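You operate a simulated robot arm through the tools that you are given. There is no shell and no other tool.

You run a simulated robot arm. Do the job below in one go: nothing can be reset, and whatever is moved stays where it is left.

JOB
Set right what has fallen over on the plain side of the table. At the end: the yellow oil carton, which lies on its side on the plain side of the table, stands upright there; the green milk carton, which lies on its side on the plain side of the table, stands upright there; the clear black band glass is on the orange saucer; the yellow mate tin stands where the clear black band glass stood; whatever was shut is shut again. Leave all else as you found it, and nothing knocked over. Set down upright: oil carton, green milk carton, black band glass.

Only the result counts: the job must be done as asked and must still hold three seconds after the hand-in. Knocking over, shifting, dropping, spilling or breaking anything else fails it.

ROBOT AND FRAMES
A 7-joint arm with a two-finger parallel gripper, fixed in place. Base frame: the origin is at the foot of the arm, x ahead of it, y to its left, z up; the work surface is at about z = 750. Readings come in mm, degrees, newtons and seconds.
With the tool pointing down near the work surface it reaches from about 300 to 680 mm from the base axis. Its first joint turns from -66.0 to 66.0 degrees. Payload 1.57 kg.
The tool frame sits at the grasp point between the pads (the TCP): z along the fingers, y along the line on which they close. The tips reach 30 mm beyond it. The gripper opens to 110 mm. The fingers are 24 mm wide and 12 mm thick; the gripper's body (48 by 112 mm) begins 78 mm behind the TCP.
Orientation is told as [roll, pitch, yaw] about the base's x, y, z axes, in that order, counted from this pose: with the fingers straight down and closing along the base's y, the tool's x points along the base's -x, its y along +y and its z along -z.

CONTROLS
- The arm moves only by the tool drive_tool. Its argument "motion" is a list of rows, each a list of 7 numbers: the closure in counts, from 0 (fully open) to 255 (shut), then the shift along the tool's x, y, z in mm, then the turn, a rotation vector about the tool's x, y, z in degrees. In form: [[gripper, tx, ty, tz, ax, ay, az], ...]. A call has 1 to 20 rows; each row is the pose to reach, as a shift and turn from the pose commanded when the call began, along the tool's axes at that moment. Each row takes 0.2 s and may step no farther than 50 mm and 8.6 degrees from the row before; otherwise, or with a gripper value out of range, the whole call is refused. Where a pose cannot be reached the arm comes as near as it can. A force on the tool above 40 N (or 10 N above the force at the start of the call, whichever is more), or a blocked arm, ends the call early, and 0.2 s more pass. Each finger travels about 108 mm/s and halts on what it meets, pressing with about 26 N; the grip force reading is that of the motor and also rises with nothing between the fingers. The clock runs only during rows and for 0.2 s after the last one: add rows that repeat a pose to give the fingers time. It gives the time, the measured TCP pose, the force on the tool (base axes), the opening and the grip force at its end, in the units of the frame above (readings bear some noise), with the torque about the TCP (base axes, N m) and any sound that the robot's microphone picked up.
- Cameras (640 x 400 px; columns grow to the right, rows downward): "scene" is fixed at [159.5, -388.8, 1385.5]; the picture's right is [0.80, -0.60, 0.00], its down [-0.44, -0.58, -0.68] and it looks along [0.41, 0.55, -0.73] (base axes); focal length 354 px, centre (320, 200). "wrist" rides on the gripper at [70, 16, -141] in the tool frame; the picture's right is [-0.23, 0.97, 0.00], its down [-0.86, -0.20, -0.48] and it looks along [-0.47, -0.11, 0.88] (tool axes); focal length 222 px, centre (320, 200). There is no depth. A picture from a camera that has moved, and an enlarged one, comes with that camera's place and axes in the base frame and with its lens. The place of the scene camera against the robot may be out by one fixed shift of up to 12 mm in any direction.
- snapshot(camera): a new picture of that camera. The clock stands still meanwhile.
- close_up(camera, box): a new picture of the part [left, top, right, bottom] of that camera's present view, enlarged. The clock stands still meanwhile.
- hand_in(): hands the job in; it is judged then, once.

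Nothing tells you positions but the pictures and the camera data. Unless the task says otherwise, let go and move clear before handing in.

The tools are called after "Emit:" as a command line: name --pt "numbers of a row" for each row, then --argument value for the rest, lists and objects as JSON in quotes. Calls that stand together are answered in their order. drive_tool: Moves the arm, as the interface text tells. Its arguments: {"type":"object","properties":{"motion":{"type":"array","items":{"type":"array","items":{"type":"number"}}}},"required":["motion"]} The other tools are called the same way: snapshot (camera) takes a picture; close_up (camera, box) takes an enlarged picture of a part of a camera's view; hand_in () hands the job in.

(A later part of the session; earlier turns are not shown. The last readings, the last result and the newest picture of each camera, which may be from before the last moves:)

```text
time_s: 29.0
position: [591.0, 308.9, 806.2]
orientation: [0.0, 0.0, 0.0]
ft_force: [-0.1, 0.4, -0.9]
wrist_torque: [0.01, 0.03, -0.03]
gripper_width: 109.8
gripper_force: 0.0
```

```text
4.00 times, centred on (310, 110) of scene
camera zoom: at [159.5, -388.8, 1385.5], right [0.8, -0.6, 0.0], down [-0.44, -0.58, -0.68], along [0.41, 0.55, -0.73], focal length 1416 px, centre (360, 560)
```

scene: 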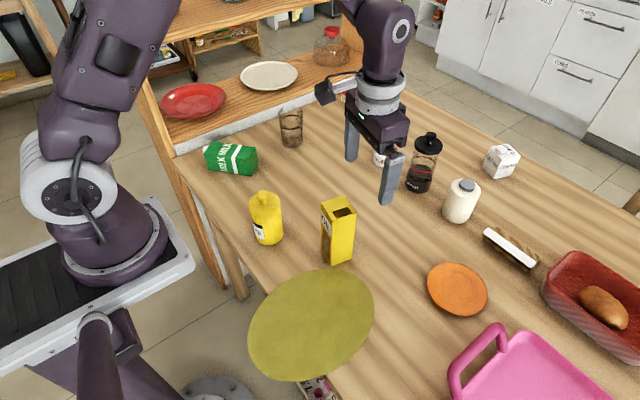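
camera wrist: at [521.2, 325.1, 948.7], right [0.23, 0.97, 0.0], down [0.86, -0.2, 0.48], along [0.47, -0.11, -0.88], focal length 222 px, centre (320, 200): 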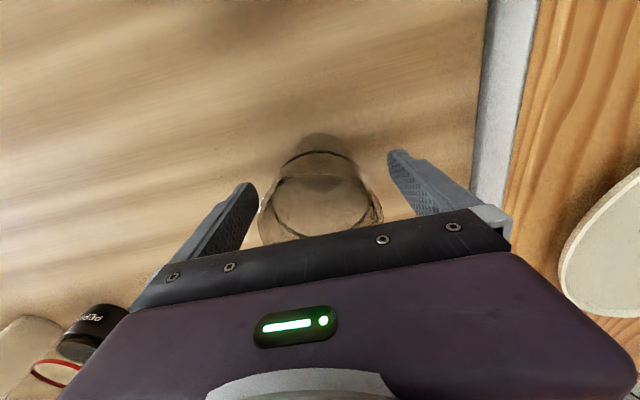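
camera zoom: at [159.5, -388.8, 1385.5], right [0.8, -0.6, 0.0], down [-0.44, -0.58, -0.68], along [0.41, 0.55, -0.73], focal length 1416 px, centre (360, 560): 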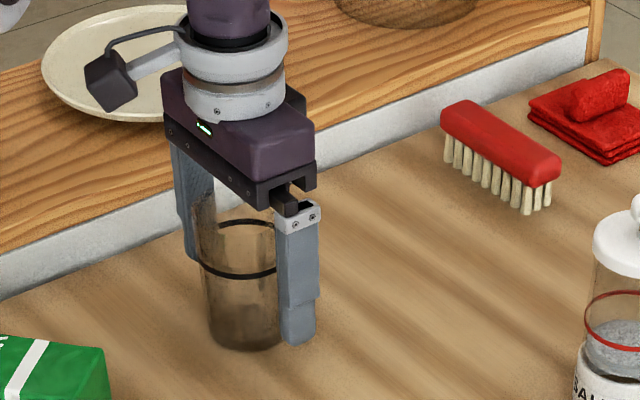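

The glass is centred between the fingers with clearance all round. I'll close on it.

Emit:
drive_tool --pt "60 0 0 0 0 0 0" --pt "100 0 0 0 0 0 0" --pt "140 0 0 0 0 0 0" --pt "140 0 0 0 0 0 0"

Emit:
close_up --camera "scene" --box '[230, 60, 390, 160]'

```text
time_s: 30.0
position: [591.4, 309.7, 807.0]
orientation: [0.0, 0.0, 0.0]
ft_force: [-0.5, 1.1, 0.4]
wrist_torque: [-0.03, -0.03, -0.03]
gripper_width: 67.1
gripper_force: 26.0
```

```text
4.00 times, centred on (310, 110) of scene
camera zoom: at [159.6, -388.8, 1385.5], right [0.8, -0.6, 0.0], down [-0.44, -0.58, -0.68], along [0.41, 0.55, -0.73], focal length 1416 px, centre (360, 560)
```

zoom: 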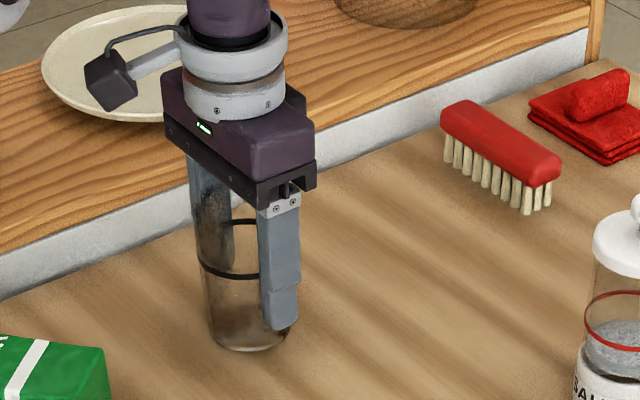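

The glass is held at 67 mm. I'll lift gently and check it.

Emit:
drive_tool --pt "140 0 0 -5 0 0 0" --pt "140 0 0 -20 0 0 0" --pt "140 0 0 -45 0 0 0" --pt "140 0 0 -75 0 0 0" --pt "140 0 0 -105 0 0 0" --pt "140 0 0 -135 0 0 0" --pt "140 0 0 -150 0 0 0" --pt "140 0 0 -155 0 0 0"

Emit:
snapshot --camera "scene"

Emit:
close_up --camera "scene" --box '[230, 30, 390, 130]'

Emit:
snapshot --camera "wrist"

```text
time_s: 31.8
position: [591.0, 311.2, 960.5]
orientation: [0.0, 0.0, 0.1]
ft_force: [-0.5, -0.6, -1.4]
wrist_torque: [0.01, -0.02, -0.01]
gripper_width: 67.1
gripper_force: 25.4
```

```text
taken
```

scene: 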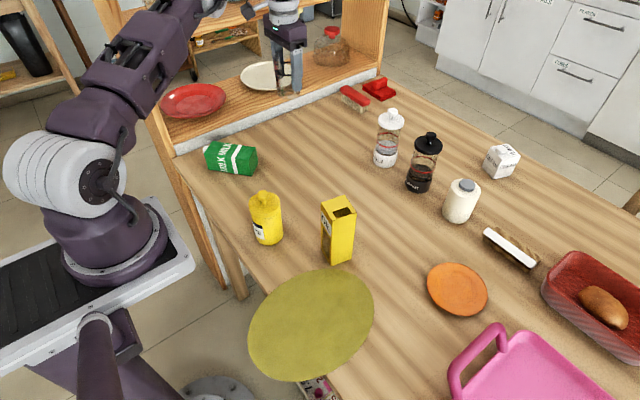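

```text
4.00 times, centred on (310, 80) of scene
camera zoom: at [159.6, -388.8, 1385.5], right [0.8, -0.6, 0.0], down [-0.44, -0.58, -0.68], along [0.41, 0.55, -0.73], focal length 1416 px, centre (360, 680)
```

zoom: 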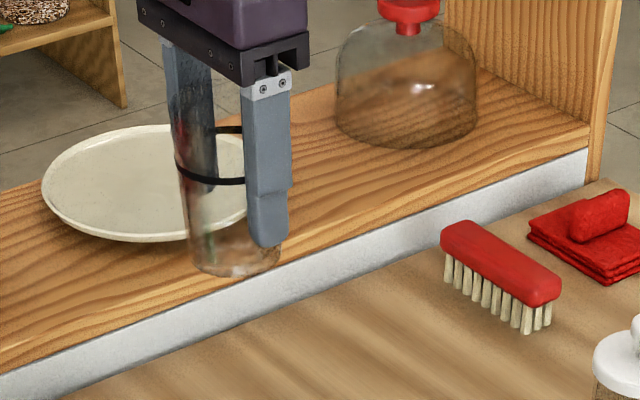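

```text
taken
camera wrist: at [521.1, 326.0, 1103.4], right [0.23, 0.97, 0.0], down [0.86, -0.2, 0.48], along [0.47, -0.11, -0.88], focal length 222 px, centre (320, 200)
```

wrist: 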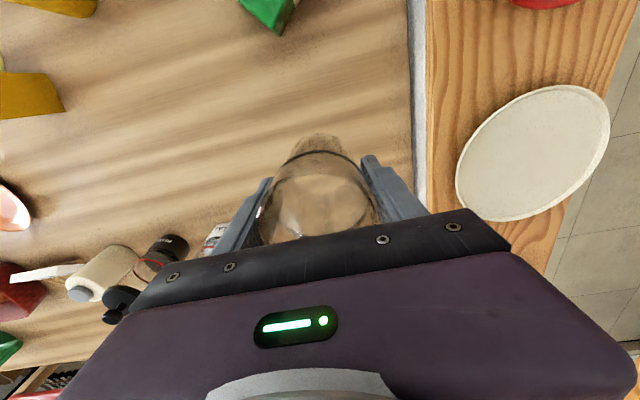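

The glass is held level, looks empty and is steady. I'll carry it across to above the saucer.

Emit:
drive_tool --pt "140 0.4 -15 0 0 0 0" --pt "140 1.1 -45 0 0 0 0" --pt "140 2.2 -90 0 0 0 0" --pt "140 3.4 -136 0 0 0 0" --pt "140 4.5 -182 0 0 0 0" --pt "140 5.6 -228 0 0 0 0" --pt "140 6.7 -274 0 0 0 0" --pt "140 7.9 -320 0 0 0 0" --pt "140 9 -366 0 0 0 0" --pt "140 10.1 -412 0 0 0 0" --pt "140 11.3 -458 0 0 0 0" --pt "140 12.4 -504 0 0 0 0" --pt "140 13.3 -545 0 0 0 0" --pt "140 14 -575 0 0 0 0" --pt "140 14.5 -590.5 0 0 0 0" --pt "140 14.5 -590.5 0 0 0 0"

Emit:
snapshot --camera "scene"

Emit:
snapshot --camera "wrist"

Emit:
close_up --camera "scene" --box '[400, 180, 560, 320]'

```text
time_s: 35.2
position: [575.5, -277.5, 961.3]
orientation: [0.0, 0.0, 0.0]
ft_force: [0.7, 0.3, -2.5]
wrist_torque: [0.02, 0.0, -0.01]
gripper_width: 67.2
gripper_force: 26.4
```

```text
taken
```

scene: 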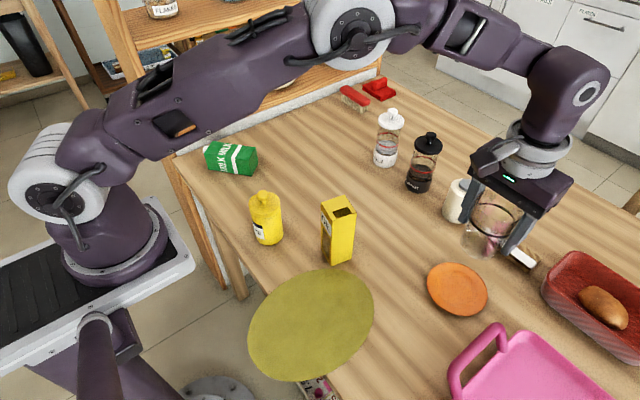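

```text
taken
camera wrist: at [506.2, -262.8, 1102.9], right [0.23, 0.97, 0.0], down [0.86, -0.2, 0.48], along [0.47, -0.11, -0.88], focal length 222 px, centre (320, 200)
```

wrist: 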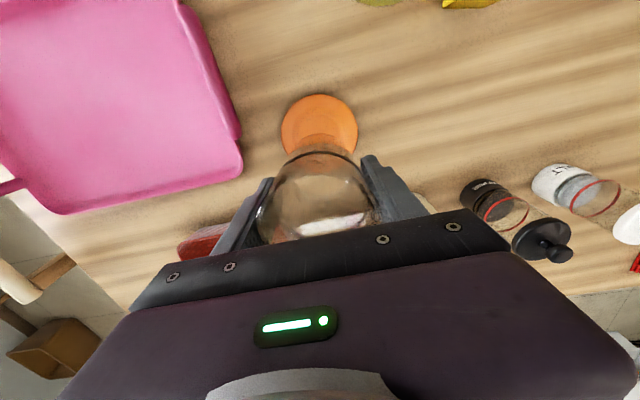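

```text
2.86 times, centred on (480, 250) of scene
camera zoom: at [159.6, -388.9, 1385.5], right [0.8, -0.6, 0.0], down [-0.44, -0.58, -0.68], along [0.41, 0.55, -0.73], focal length 1012 px, centre (-137, 57)
```

zoom: 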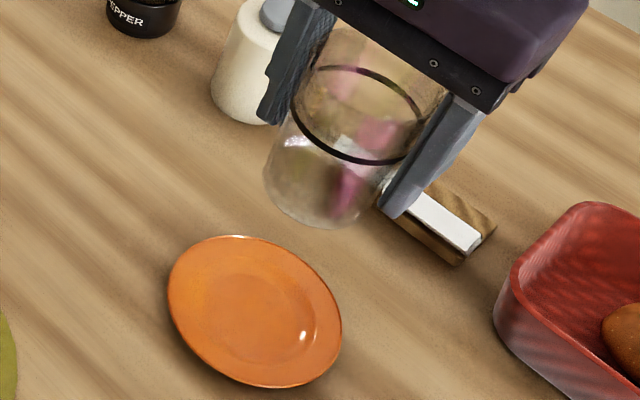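

The glass is over the saucer and I estimate the saucer's centre at about (576, -280). I'll lower to just above the rim and check the alignment.

Emit:
drive_tool --pt "140 0 -0.5 20 0 0 0" --pt "140 0 -1.2 50 0 0 0" --pt "140 0 -1.2 80 0 0 0" --pt "140 0 -1.2 105 0 0 0" --pt "140 0 -1.2 120 0 0 0" --pt "140 0 -1.2 127 0 0 0" --pt "140 0 -1.2 127 0 0 0"

Emit:
close_up --camera "scene" --box '[400, 220, 520, 320]'

Emit:
snapshot --camera "wrist"

Emit:
close_up --camera "wrist" --box '[240, 100, 400, 260]'

```text
time_s: 36.8
position: [577.6, -279.2, 834.8]
orientation: [-0.1, 0.0, 0.0]
ft_force: [0.4, -0.4, -1.3]
wrist_torque: [0.02, -0.01, -0.02]
gripper_width: 67.4
gripper_force: 26.0
```

```text
4.00 times, centred on (460, 270) of scene
camera zoom: at [159.6, -388.9, 1385.5], right [0.8, -0.6, 0.0], down [-0.44, -0.58, -0.68], along [0.41, 0.55, -0.73], focal length 1416 px, centre (-240, -80)
```

zoom: 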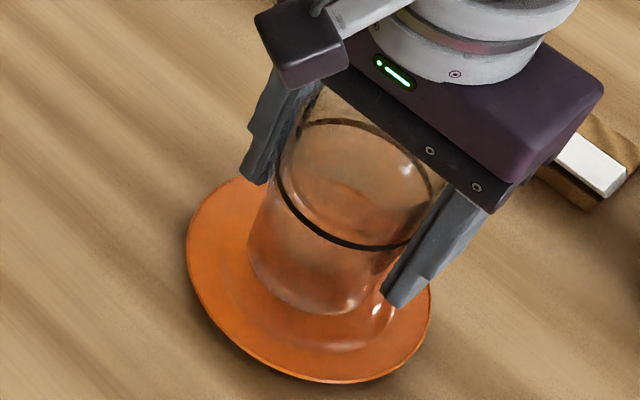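

```text
taken
camera wrist: at [507.1, -264.4, 976.1], right [0.23, 0.97, 0.0], down [0.86, -0.2, 0.48], along [0.47, -0.11, -0.88], focal length 222 px, centre (320, 200)
```

wrist: 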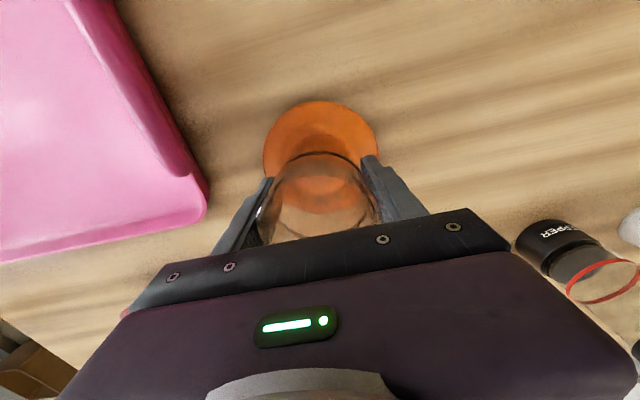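

```text
2.50 times, centred on (320, 180) of wrist
camera zoom: at [507.1, -264.4, 976.1], right [0.23, 0.97, 0.0], down [0.86, -0.2, 0.48], along [0.47, -0.11, -0.88], focal length 555 px, centre (320, 250)
```

zoom: 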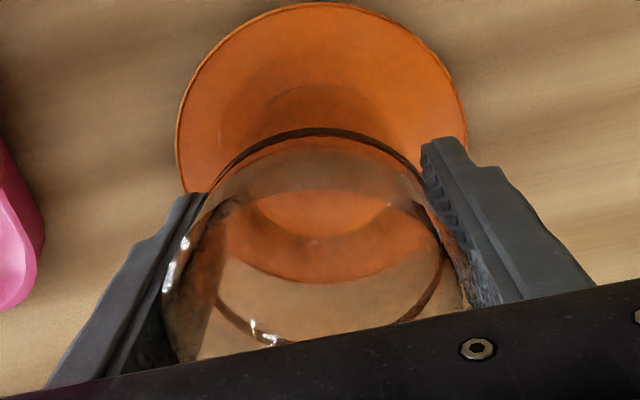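

The glass is centred over the saucer to within a few millimetres. I'll lower slowly until it touches.

Emit:
drive_tool --pt "140 1.5 0 5 0 0 0" --pt "140 1.5 0 10 0 0 0" --pt "140 1.5 0 13 0 0 0" --pt "140 1.5 0 15 0 0 0" --pt "140 1.5 0 16 0 0 0" --pt "140 1.5 0 16 0 0 0"

Emit:
close_up --camera "scene" --box '[400, 220, 520, 320]'

```text
time_s: 38.2
position: [574.6, -279.7, 817.2]
orientation: [0.1, -0.1, 0.0]
ft_force: [-0.1, 0.0, -2.2]
wrist_torque: [-0.02, 0.03, 0.0]
gripper_width: 67.3
gripper_force: 26.2
```

```text
4.00 times, centred on (460, 270) of scene
camera zoom: at [159.6, -388.9, 1385.5], right [0.8, -0.6, 0.0], down [-0.44, -0.58, -0.68], along [0.41, 0.55, -0.73], focal length 1416 px, centre (-240, -80)
```

zoom: 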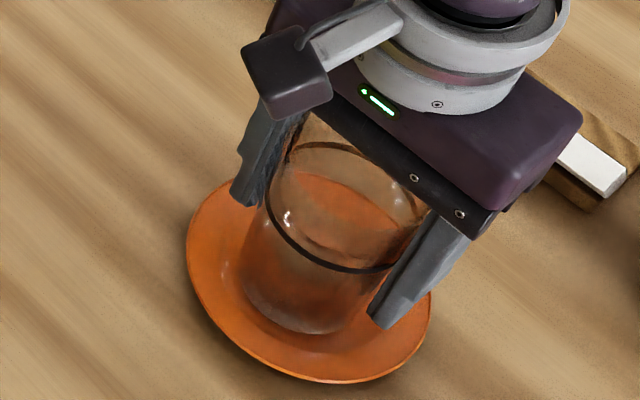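

Emit:
drive_tool --pt "140 0 0 1 0 0 0" --pt "140 0 0 2 0 0 0" --pt "140 0 0 2.5 0 0 0"

```text
time_s: 39.0
position: [575.4, -281.5, 815.9]
orientation: [0.1, 0.1, 0.0]
ft_force: [0.4, 0.4, -1.4]
wrist_torque: [0.01, -0.01, 0.01]
gripper_width: 67.3
gripper_force: 26.1
```

Emit:
drive_tool --pt "140 0 0 1 0 0 0" --pt "140 0 0 2 0 0 0" --pt "140 0 0 2 0 0 0"

```text
time_s: 39.8
position: [576.0, -282.3, 813.2]
orientation: [0.0, -0.1, 0.0]
ft_force: [-0.4, 0.2, -2.0]
wrist_torque: [0.0, 0.03, 0.0]
gripper_width: 67.4
gripper_force: 25.9
```

Emit:
drive_tool --pt "140 0 0 1 0 0 0" --pt "140 0 0 1.5 0 0 0" --pt "140 0 0 1.5 0 0 0"

```text
time_s: 40.6
position: [576.4, -280.6, 813.0]
orientation: [-0.1, -0.1, 0.0]
ft_force: [0.0, -0.7, 15.2]
wrist_torque: [-0.09, -0.01, -0.02]
gripper_width: 67.4
gripper_force: 26.2
```

The glass has touched down on the saucer, reading 15 N. I'll ease off slightly, then open slowly.

Emit:
drive_tool --pt "140 0 0 -0.3 0 0 0" --pt "140 0 0 -0.5 0 0 0"

```text
time_s: 41.2
position: [575.3, -280.5, 812.6]
orientation: [0.0, -0.2, 0.0]
ft_force: [3.8, -3.1, 12.3]
wrist_torque: [-0.09, -0.19, -0.06]
gripper_width: 67.6
gripper_force: 25.7
```

Emit:
drive_tool --pt "140 0 0 -0.4 0 0 0" --pt "140 0 0 -0.6 0 0 0"

Emit:
close_up --camera "scene" --box '[400, 220, 520, 320]'

```text
time_s: 41.8
position: [574.8, -280.0, 812.6]
orientation: [0.0, 0.0, 0.0]
ft_force: [0.7, -0.4, 12.2]
wrist_torque: [0.09, -0.12, -0.02]
gripper_width: 67.3
gripper_force: 25.9
```

```text
4.00 times, centred on (460, 270) of scene
camera zoom: at [159.3, -388.7, 1385.5], right [0.8, -0.6, 0.0], down [-0.44, -0.58, -0.68], along [0.41, 0.55, -0.73], focal length 1416 px, centre (-240, -80)
```

zoom: 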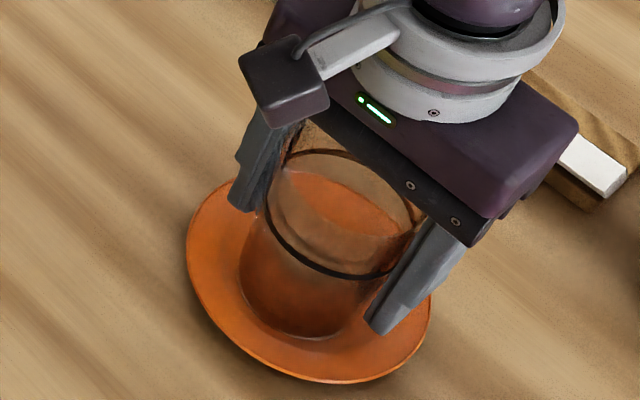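

Emit:
drive_tool --pt "140 0 0 -0.4 0 0 0" --pt "98 0 0 -0.4 0 0 0" --pt "92 0 0 -0.4 0 0 0" --pt "85 0 0 -0.4 0 0 0" --pt "70 0 0 -0.4 0 0 0" --pt "50 0 0 -0.4 0 0 0" --pt "20 0 0 -0.4 0 0 0" --pt "20 0 0 -0.4 0 0 0"

Emit:
close_up --camera "scene" --box '[400, 220, 520, 320]'

Emit:
close_up --camera "wrist" --box '[240, 100, 400, 260]'

```text
time_s: 43.6
position: [574.5, -281.5, 813.0]
orientation: [0.0, 0.0, -0.1]
ft_force: [0.0, 0.2, -0.7]
wrist_torque: [0.02, 0.0, 0.02]
gripper_width: 101.4
gripper_force: 0.1
```

```text
4.00 times, centred on (460, 270) of scene
camera zoom: at [159.5, -388.8, 1385.5], right [0.8, -0.6, 0.0], down [-0.44, -0.58, -0.68], along [0.41, 0.55, -0.73], focal length 1416 px, centre (-240, -80)
```

zoom: 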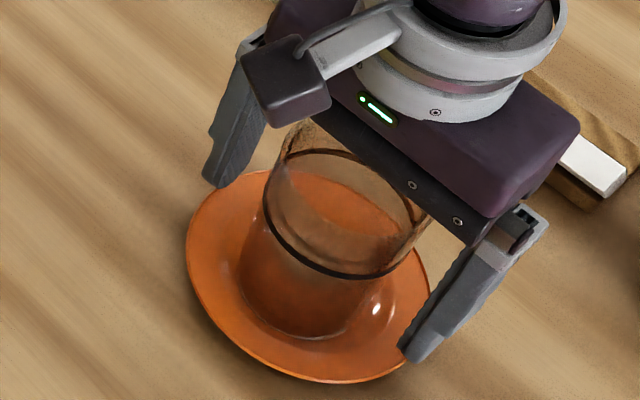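

```text
2.50 times, centred on (320, 180) of wrist
camera zoom: at [505.3, -265.8, 955.1], right [0.23, 0.97, 0.0], down [0.86, -0.2, 0.48], along [0.47, -0.11, -0.88], focal length 555 px, centre (320, 250)
```

zoom: 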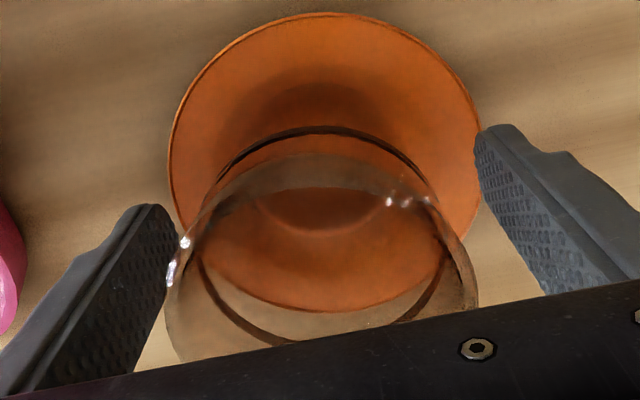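

The glass stands free on the saucer. I'll rise straight up and check it.

Emit:
drive_tool --pt "20 0 0 -15 0 0 0" --pt "20 0 0 -50 0 0 0" --pt "0 0 0 -95 0 0 0" --pt "0 0 0 -140 0 0 0" --pt "0 40 0 -160 0 0 0" --pt "0 40 0 -160 0 0 0"

Emit:
snapshot --camera "scene"

Emit:
snapshot --camera "wrist"

Emit:
close_up --camera "scene" --box '[400, 220, 520, 320]'

Emit:
close_up --camera "wrist" --box '[240, 80, 400, 180]'

```text
time_s: 45.0
position: [534.9, -281.6, 972.2]
orientation: [0.0, 0.0, 0.0]
ft_force: [-0.6, 0.8, -0.5]
wrist_torque: [0.03, -0.01, -0.01]
gripper_width: 110.4
gripper_force: 0.0
```

```text
taken
```

scene: 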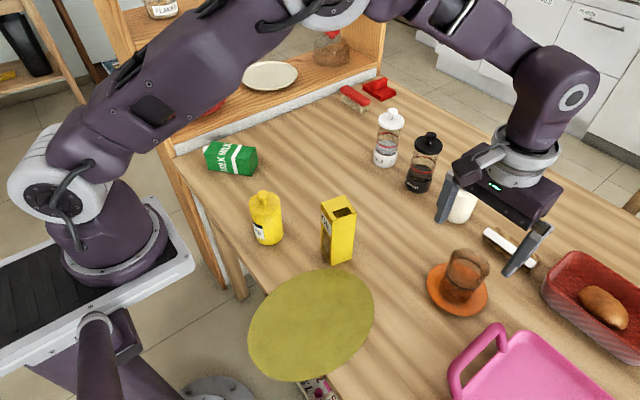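

```text
taken
camera wrist: at [464.5, -265.4, 1114.8], right [0.23, 0.97, 0.0], down [0.85, -0.2, 0.48], along [0.47, -0.11, -0.88], focal length 222 px, centre (320, 200)
```

wrist: 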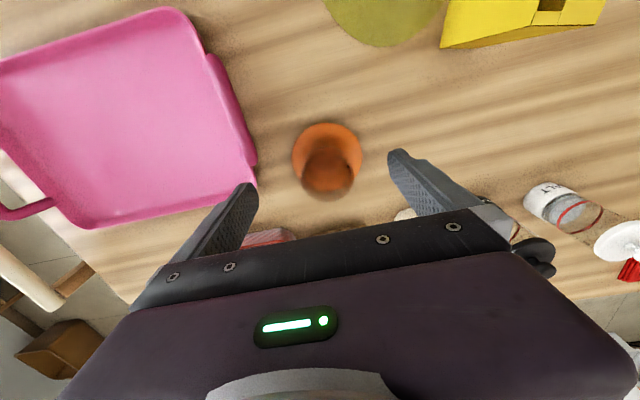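

```text
4.00 times, centred on (460, 270) of scene
camera zoom: at [159.5, -388.8, 1385.5], right [0.8, -0.6, 0.0], down [-0.44, -0.58, -0.68], along [0.41, 0.55, -0.73], focal length 1416 px, centre (-240, -80)
```

zoom: 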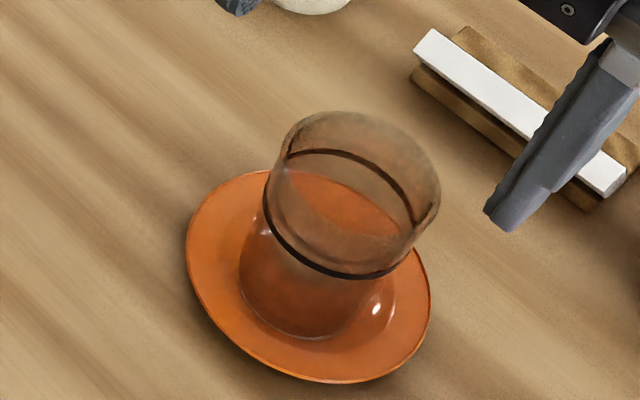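

```text
4.00 times, centred on (320, 130) of wrist
camera zoom: at [464.5, -265.4, 1114.8], right [0.23, 0.97, 0.0], down [0.85, -0.2, 0.48], along [0.47, -0.11, -0.88], focal length 888 px, centre (320, 480)
```

zoom: 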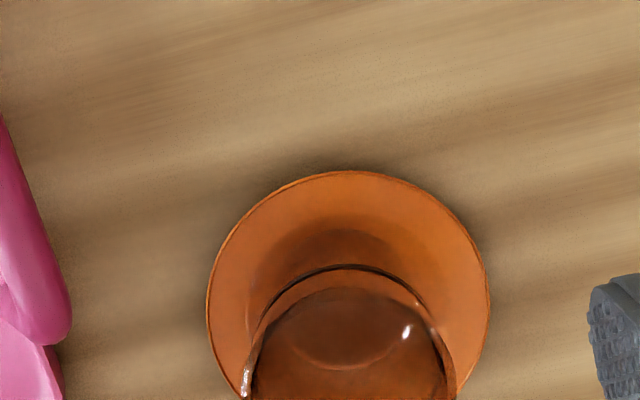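

The glass is centred on the saucer. Next is the mate tin, so I'll move above it to measure.

Emit:
drive_tool --pt "0 19 38 0 0 0 0" --pt "0 38 76 0 0 0 0" --pt "0 58 114 0 0 0 0" --pt "0 77 152 0 0 0 0" --pt "0 97 191 0 0 0 0" --pt "0 116 229 0 0 0 0" --pt "0 135 267 0 0 0 0" --pt "0 155 305 0 0 0 0" --pt "0 174 343.6 0 0 0 0" --pt "0 174 343.6 0 0 0 0"

Emit:
snapshot --camera "wrist"

Emit:
close_up --camera "wrist" --box '[240, 60, 400, 160]'

Emit:
close_up --camera "scene" --box '[200, 165, 320, 265]'

```text
time_s: 47.2
position: [362.4, 65.0, 973.7]
orientation: [0.0, 0.0, 0.0]
ft_force: [-0.1, 0.7, -0.7]
wrist_torque: [0.0, 0.02, 0.0]
gripper_width: 109.9
gripper_force: 0.1
```

```text
taken
camera wrist: at [292.1, 79.7, 1115.3], right [0.23, 0.97, 0.0], down [0.85, -0.2, 0.48], along [0.47, -0.11, -0.88], focal length 222 px, centre (320, 200)
```

wrist: 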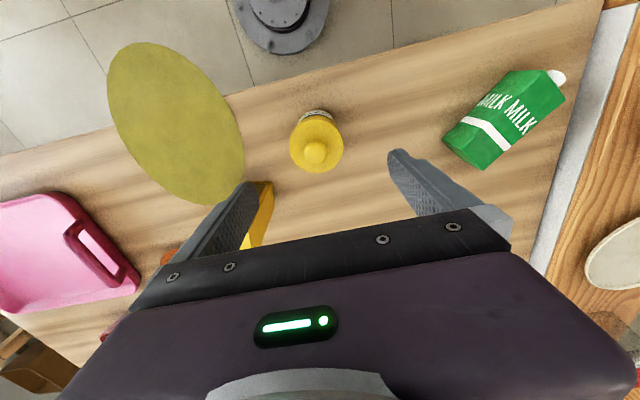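

```text
4.00 times, centred on (320, 110) of wrist
camera zoom: at [292.1, 79.7, 1115.3], right [0.23, 0.97, 0.0], down [0.85, -0.2, 0.48], along [0.47, -0.11, -0.88], focal length 888 px, centre (320, 560)
```

zoom: 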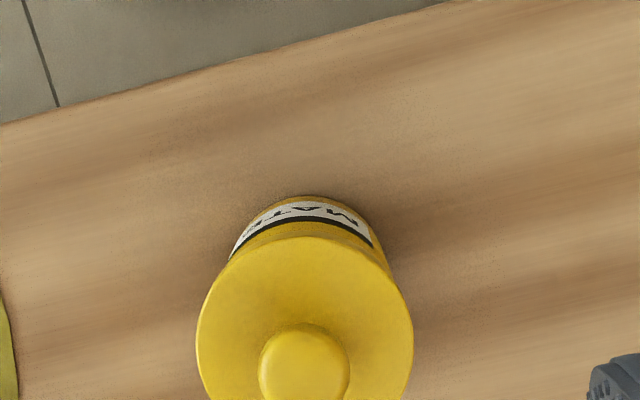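

```text
4.00 times, centred on (260, 215) of scene
camera zoom: at [159.5, -388.8, 1385.5], right [0.8, -0.6, 0.0], down [-0.44, -0.58, -0.68], along [0.41, 0.55, -0.73], focal length 1416 px, centre (560, 140)
```

zoom: 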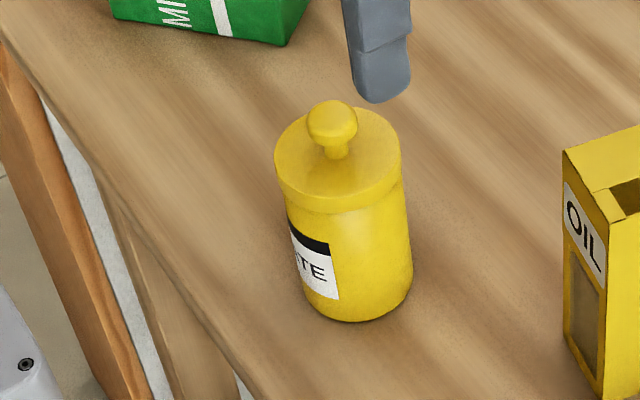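

The tin's body is about 60 mm across and 105 mm tall with a knobbed lid, centred at about (361, 60.5). Gripping the lid could pull it off, so I'll zoom in on how the lid fits before choosing the grip.

Emit:
close_up --camera "scene" --box '[240, 185, 296, 220]'

Emit:
close_up --camera "wrist" --box '[276, 95, 356, 180]'

Emit:
close_up --camera "scene" --box '[240, 205, 296, 250]'

```text
11.43 times, centred on (268, 202) of scene
camera zoom: at [159.5, -388.8, 1385.5], right [0.8, -0.6, 0.0], down [-0.44, -0.58, -0.68], along [0.41, 0.55, -0.73], focal length 4047 px, centre (914, 171)
```

zoom: 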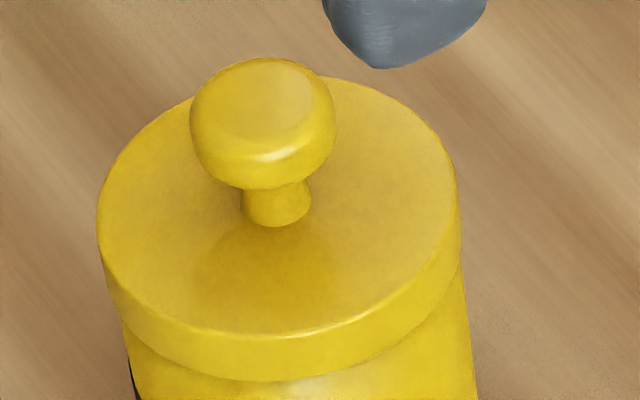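

```text
4.71 times, centred on (316, 138) of wrist
camera zoom: at [292.1, 79.7, 1115.3], right [0.23, 0.97, 0.0], down [0.85, -0.2, 0.48], along [0.47, -0.11, -0.88], focal length 1045 px, centre (339, 494)
```

zoom: 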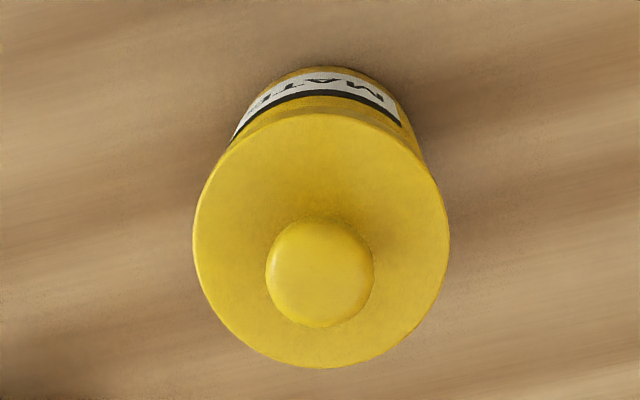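

```text
8.89 times, centred on (268, 228) of scene
camera zoom: at [159.5, -388.8, 1385.5], right [0.8, -0.6, 0.0], down [-0.44, -0.58, -0.68], along [0.41, 0.55, -0.73], focal length 3148 px, centre (782, -44)
```

zoom: 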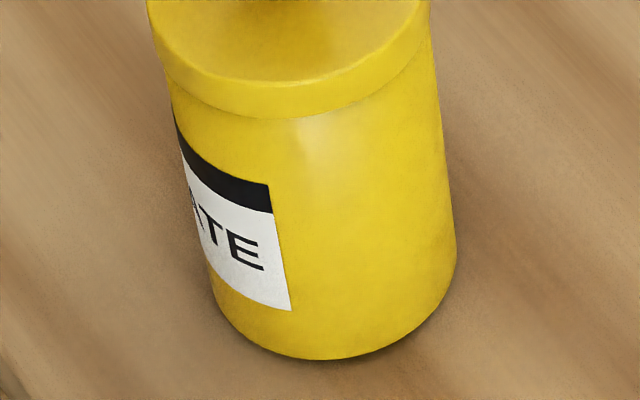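

The lid has a small lip, so I'd rather grip the tin's body below it with a tilted hand coming in from the side. I'll test in the air whether the hand can turn 90° and tilt to point toward +y.

Emit:
drive_tool --pt "0 0 0 0 0 0 -8.2" --pt "0 0 0 0 0 0 -16.4" --pt "0 0 0 0 0 0 -24.6" --pt "0 0 0 0 0 0 -32.8" --pt "0 0 0 0 0 0 -41" --pt "0 0 0 0 0 0 -49.2" --pt "0 0 0 0 0 0 -57.4" --pt "0 0 0 0 0 0 -65.6" --pt "0 0 0 0 0 0 -73.8" --pt "0 0 0 0 0 0 -82" --pt "0 0 0 0 0 0 -90" --pt "0 0 0 0 0 0 -90"

Emit:
snapshot --camera "scene"

```text
time_s: 49.8
position: [361.9, 62.7, 973.2]
orientation: [0.0, 0.0, 90.2]
ft_force: [0.1, -0.5, 0.6]
wrist_torque: [0.01, 0.0, -0.02]
gripper_width: 110.0
gripper_force: 0.0
```

```text
taken
```

scene: 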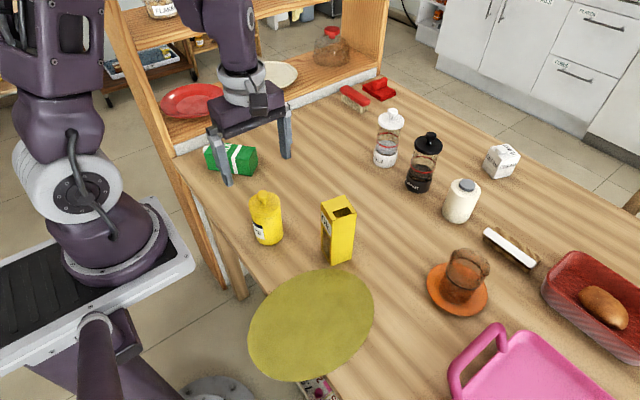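

The turn works. Next I'll test tilting the hand 45° so it points toward +y, leaning away from the shelf side, with the opening reduced to 90 mm.

Emit:
drive_tool --pt "30 6 0 5 0 -7.5 0" --pt "46 12 0 10 0 -15 0" --pt "46 18 0 15 0 -22.5 0" --pt "46 24 0 20 0 -30 0" --pt "46 30 0 25 0 -37.5 0" --pt "46 35 0 30 0 -45 0" --pt "46 35 0 30 0 -45 0"

Emit:
snapshot --camera "scene"

Emit:
snapshot --camera "wrist"

```text
time_s: 51.4
position: [361.3, 26.3, 943.6]
orientation: [0.0, -45.2, 90.0]
ft_force: [-0.2, -0.1, -1.0]
wrist_torque: [-0.04, -0.03, 0.0]
gripper_width: 90.6
gripper_force: 0.0
```

```text
taken
```

scene: 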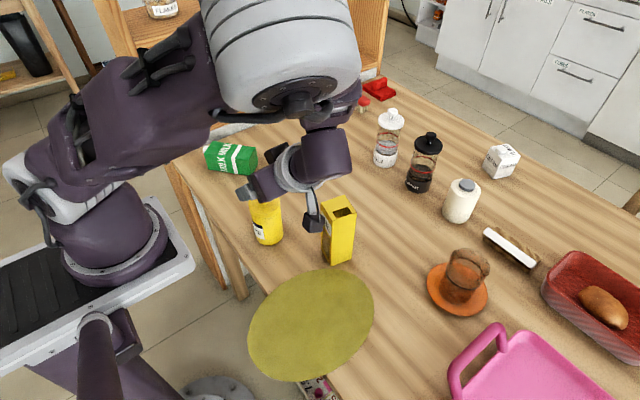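

```text
taken
camera wrist: at [344.4, -123.5, 994.2], right [-0.97, 0.16, 0.16], down [0.2, 0.26, 0.94], along [0.11, 0.95, -0.29], focal length 222 px, centre (320, 200)
```

wrist: 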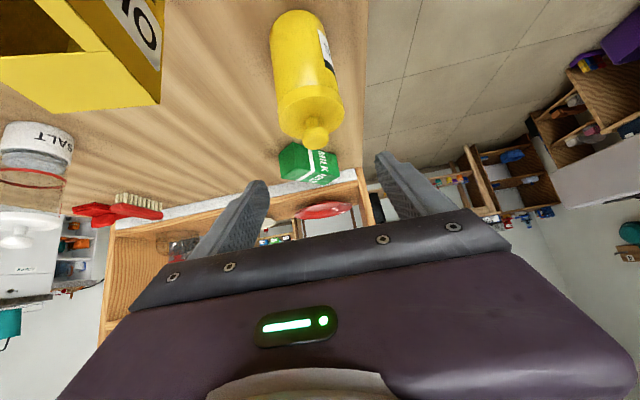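

The tilt is reachable, but the wrist block may come close to the standing oil carton when I lower. I'll look at that more closely.

Emit:
close_up --camera "scene" --box '[230, 100, 390, 270]'

```text
2.35 times, centred on (310, 185) of scene
camera zoom: at [159.5, -388.9, 1385.5], right [0.8, -0.6, 0.0], down [-0.44, -0.58, -0.68], along [0.41, 0.55, -0.73], focal length 833 px, centre (344, 235)
```

zoom: 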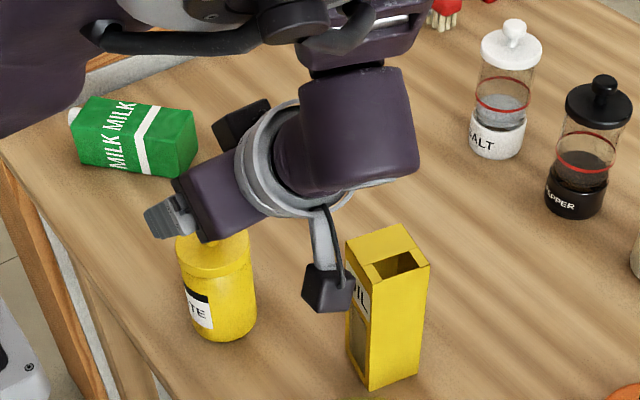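

The carton clearance would be small. I'll swing the hand's lean direction 15° away from the carton and come down to a pre-grasp position.

Emit:
drive_tool --pt "46 9.7 2.2 11.1 2.65 0 2.65" --pt "46 19.4 4.4 22.2 5.3 0 5.3" --pt "46 29 6.6 33.3 7.95 0 7.95" --pt "46 38.7 8.8 44.4 10.6 0 10.6" --pt "46 38.7 8.8 44.4 10.6 0 10.6"

Emit:
close_up --camera "scene" --box '[210, 100, 370, 270]'

Emit:
snapshot --camera "wrist"

Emit:
snapshot --camera "scene"

```text
time_s: 52.6
position: [351.7, 31.2, 884.3]
orientation: [0.0, -45.0, 74.9]
ft_force: [-0.3, 0.5, -0.1]
wrist_torque: [0.01, -0.01, -0.04]
gripper_width: 90.1
gripper_force: 0.0
```

```text
2.35 times, centred on (290, 185) of scene
camera zoom: at [159.5, -388.8, 1385.5], right [0.8, -0.6, 0.0], down [-0.44, -0.58, -0.68], along [0.41, 0.55, -0.73], focal length 833 px, centre (391, 235)
```

zoom: 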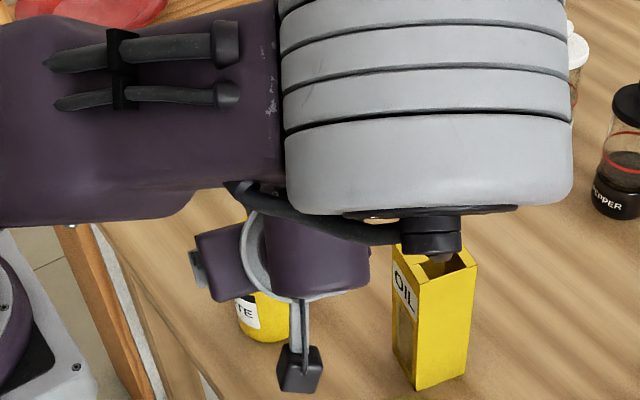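

```text
taken
camera wrist: at [297.4, -109.3, 935.0], right [-0.9, 0.41, 0.16], down [0.26, 0.21, 0.94], along [0.35, 0.89, -0.29], focal length 222 px, centre (320, 200)
```

wrist: 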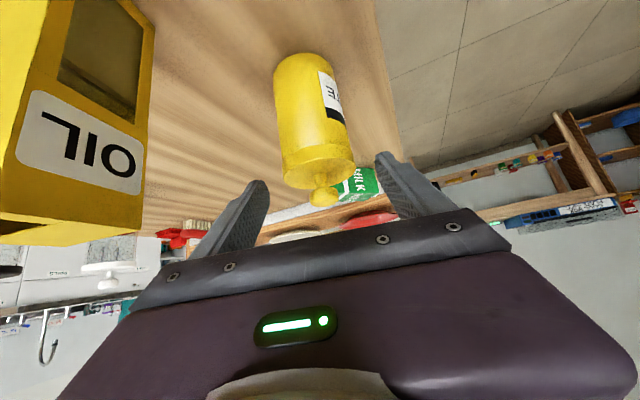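

```text
taken
```

scene: 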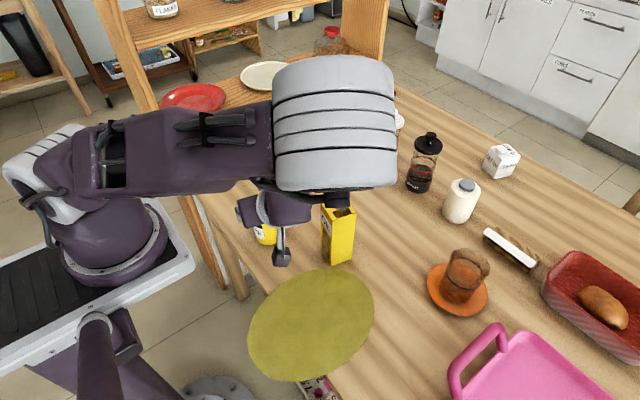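

The tin lies centred between the fingers and the elbow is well above everything. I'll lower to the grasp on the body, below the lid.

Emit:
drive_tool --pt "46 12.1 -0.4 20 0 0 0" --pt "46 24.2 -0.7 40 0 0 0" --pt "46 36.4 -1 60 0 0 0" --pt "46 43 -1.2 70 0 0 0" --pt "46 48.5 -1.4 79.9 0 0 0" --pt "46 48.5 -1.4 79.9 0 0 0"

Emit:
snapshot --camera "scene"

Emit:
snapshot --camera "wrist"

Emit:
close_up --camera "scene" --box '[210, 150, 370, 290]'

```text
time_s: 54.0
position: [359.2, 52.9, 793.5]
orientation: [-0.1, -45.0, 75.0]
ft_force: [0.2, 0.6, -0.2]
wrist_torque: [0.0, -0.01, -0.01]
gripper_width: 90.4
gripper_force: 0.1
```

```text
taken
```

scene: 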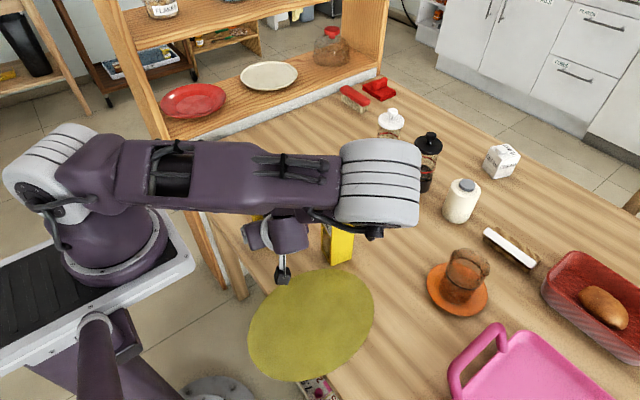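

```text
taken
camera wrist: at [304.9, -88.1, 844.3], right [-0.9, 0.41, 0.16], down [0.26, 0.21, 0.94], along [0.35, 0.89, -0.29], focal length 222 px, centre (320, 200)
```

wrist: 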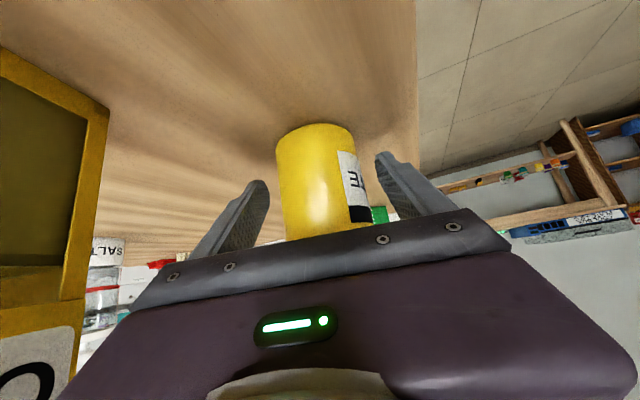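

```text
2.86 times, centred on (290, 220) of scene
camera zoom: at [159.6, -388.8, 1385.5], right [0.8, -0.6, 0.0], down [-0.44, -0.58, -0.68], along [0.41, 0.55, -0.73], focal length 1012 px, centre (406, 143)
```

zoom: 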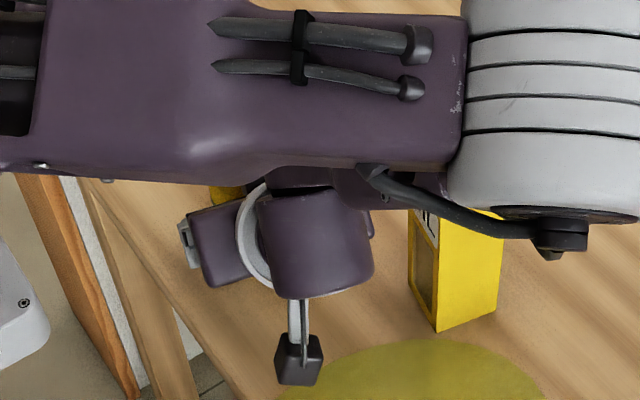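

The tin's body is centred between the fingers, the lid is clear above them, and the oil carton is untouched. I'll close on the tin.

Emit:
drive_tool --pt "90 0 0 0 0 0 0" --pt "130 0 0 0 0 0 0" --pt "160 0 0 0 0 0 0" --pt "160 0 0 0 0 0 0"

Emit:
snapshot --camera "wrist"

```text
time_s: 55.0
position: [358.6, 50.9, 793.3]
orientation: [0.0, -45.0, 75.0]
ft_force: [-1.0, 0.9, 1.6]
wrist_torque: [0.01, 0.08, 0.02]
gripper_width: 59.9
gripper_force: 26.0
```

```text
taken
camera wrist: at [304.9, -88.1, 844.5], right [-0.9, 0.41, 0.16], down [0.26, 0.21, 0.94], along [0.35, 0.89, -0.29], focal length 222 px, centre (320, 200)
```

wrist: 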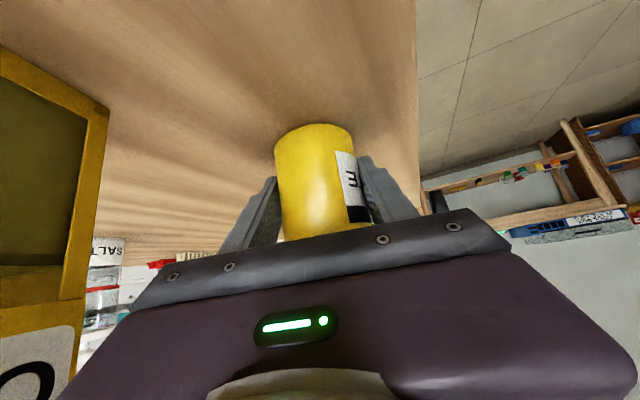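

The tin is gripped at 59.9 mm on the body. I'll lift slowly and check that it comes up whole with its lid.

Emit:
drive_tool --pt "160 -3.5 0 -3.5 0 0 0" --pt "160 -14.1 0 -14.1 0 0 0" --pt "160 -30 0 -30 0 0 0" --pt "160 -50 0 -50 0 0 0" --pt "160 -68 0 -68 0 0 0" --pt "160 -78 0 -78 0 0 0" --pt "160 -78 0 -78 0 0 0"

Emit:
snapshot --camera "scene"

Emit:
snapshot --camera "wrist"

```text
time_s: 56.6
position: [357.8, 52.6, 903.8]
orientation: [0.0, -45.0, 75.0]
ft_force: [-0.6, 0.3, -1.2]
wrist_torque: [-0.02, 0.0, -0.04]
gripper_width: 59.9
gripper_force: 26.2
```

```text
taken
```

scene: 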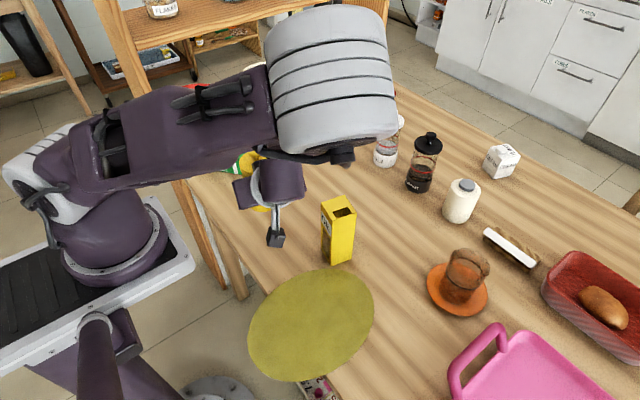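

```text
taken
camera wrist: at [303.4, -87.7, 955.5], right [-0.9, 0.41, 0.16], down [0.26, 0.21, 0.94], along [0.35, 0.89, -0.29], focal length 222 px, centre (320, 200)
```

wrist: 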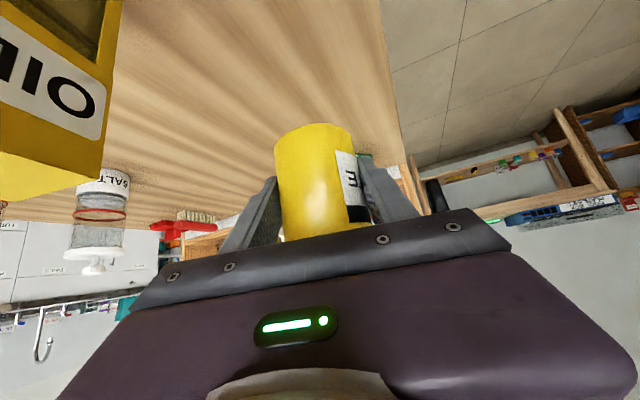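

The tin is lifted securely. I'll carry it to above the spot where the glass stood, (591, 309.5).

Emit:
drive_tool --pt "160 -8.5 -6.3 8.5 0 0 0" --pt "160 -27.6 -20.5 27.6 0 0 0" --pt "160 -53.1 -39.5 53.1 0 0 0" --pt "160 -80.7 -60 80.7 0 0 0" --pt "160 -108.3 -80.5 108.3 0 0 0" --pt "160 -135.9 -101 135.9 0 0 0" --pt "160 -163.5 -121.5 163.5 0 0 0" --pt "160 -189 -140.4 189 0 0 0" --pt "160 -203.9 -151.5 203.9 0 0 0" --pt "160 -212.4 -157.8 212.4 0 0 0" --pt "160 -212.4 -157.8 212.4 0 0 0"

Emit:
snapshot --camera "scene"

Emit:
snapshot --camera "wrist"

Emit:
close_up --camera "scene" --box '[210, 40, 370, 140]'

```text
time_s: 59.0
position: [589.1, 302.6, 903.7]
orientation: [0.1, -44.9, 74.9]
ft_force: [-1.1, -0.2, -1.7]
wrist_torque: [0.0, 0.02, 0.0]
gripper_width: 60.1
gripper_force: 26.4
```

```text
taken
```

scene: 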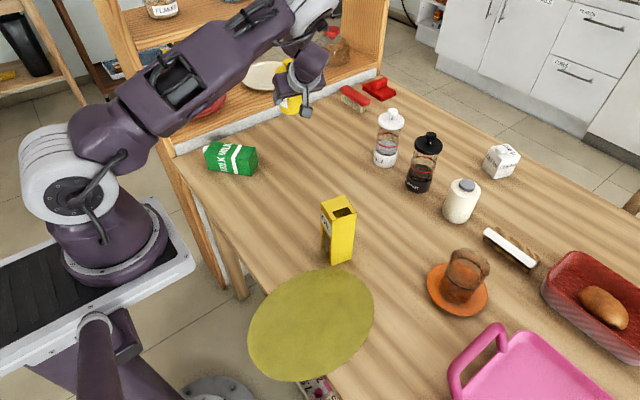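

```text
taken
camera wrist: at [535.6, 161.8, 955.3], right [-0.9, 0.41, 0.16], down [0.26, 0.21, 0.94], along [0.35, 0.89, -0.29], focal length 222 px, centre (320, 200)
```

wrist: 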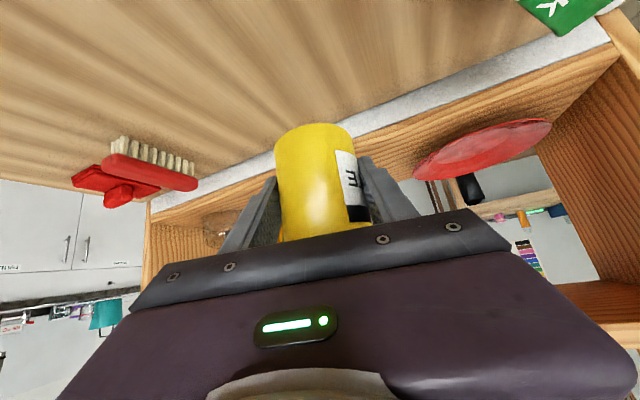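

```text
4.00 times, centred on (290, 90) of scene
camera zoom: at [159.6, -388.8, 1385.5], right [0.8, -0.6, 0.0], down [-0.44, -0.58, -0.68], along [0.41, 0.55, -0.73], focal length 1416 px, centre (440, 640)
```

zoom: 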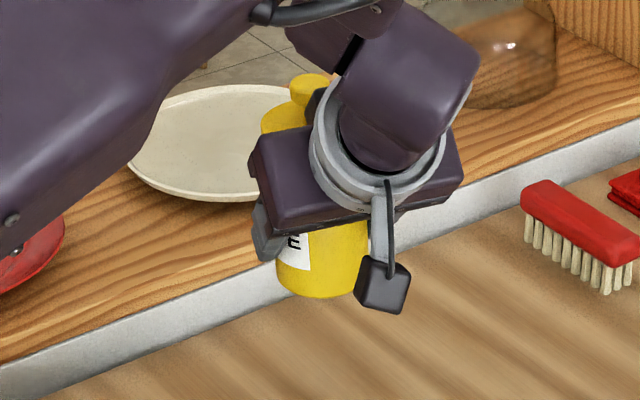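

The tin hangs upright with its lid on, above the glass's old spot. I'll lower it.

Emit:
drive_tool --pt "160 10 0 10 0 0 0" --pt "160 30 0 30 0 0 0" --pt "160 50 0 50 0 0 0" --pt "160 66 0 66 0 0 0" --pt "160 73 0 73 0 0 0" --pt "160 75 0 75 0 0 0" --pt "160 75 0 75 0 0 0"

Emit:
close_up --camera "scene" --box '[210, 70, 370, 170]'

```text
time_s: 60.6
position: [588.9, 301.9, 797.7]
orientation: [0.0, -45.0, 74.9]
ft_force: [-0.6, -0.7, -3.1]
wrist_torque: [-0.01, 0.0, 0.02]
gripper_width: 59.6
gripper_force: 26.2
```

```text
4.00 times, centred on (290, 120) of scene
camera zoom: at [159.6, -388.8, 1385.5], right [0.8, -0.6, 0.0], down [-0.44, -0.58, -0.68], along [0.41, 0.55, -0.73], focal length 1416 px, centre (440, 520)
```

zoom: 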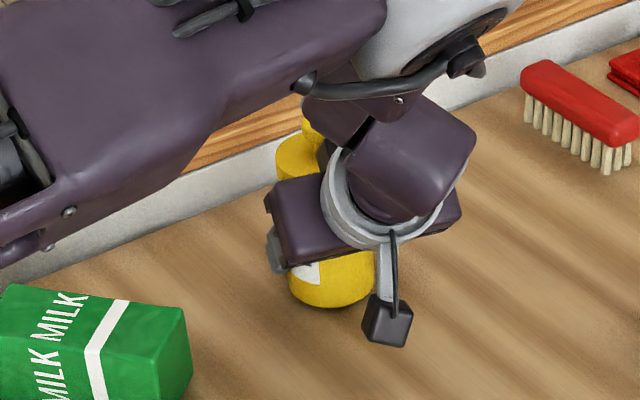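

Emit:
drive_tool --pt "160 0.7 0 0.7 0 0 0" --pt "160 1.4 0 1.4 0 0 0" --pt "160 2.1 0 2.1 0 0 0" --pt "160 2.1 0 2.1 0 0 0"

```text
time_s: 61.6
position: [590.9, 301.0, 794.1]
orientation: [0.0, -45.1, 75.0]
ft_force: [0.4, 0.2, -1.9]
wrist_torque: [-0.03, 0.01, -0.01]
gripper_width: 59.8
gripper_force: 25.4
```

Emit:
drive_tool --pt "160 0.5 0 0.5 0 0 0" --pt "160 0.8 0 0.8 0 0 0" --pt "160 0.8 0 0.8 0 0 0"

```text
time_s: 62.4
position: [588.7, 302.6, 794.0]
orientation: [0.0, -45.0, 74.9]
ft_force: [-0.2, -0.9, -2.8]
wrist_torque: [-0.01, 0.05, 0.0]
gripper_width: 59.8
gripper_force: 25.7
```

Emit:
drive_tool --pt "160 0.5 0 0.5 0 0 0" --pt "160 0.8 0 0.8 0 0 0" --pt "160 0.8 0 0.8 0 0 0"

```text
time_s: 63.2
position: [589.2, 303.5, 793.3]
orientation: [-0.1, -45.1, 75.1]
ft_force: [-5.2, -4.1, 18.6]
wrist_torque: [-0.13, 0.31, 0.03]
gripper_width: 59.6
gripper_force: 25.7
```

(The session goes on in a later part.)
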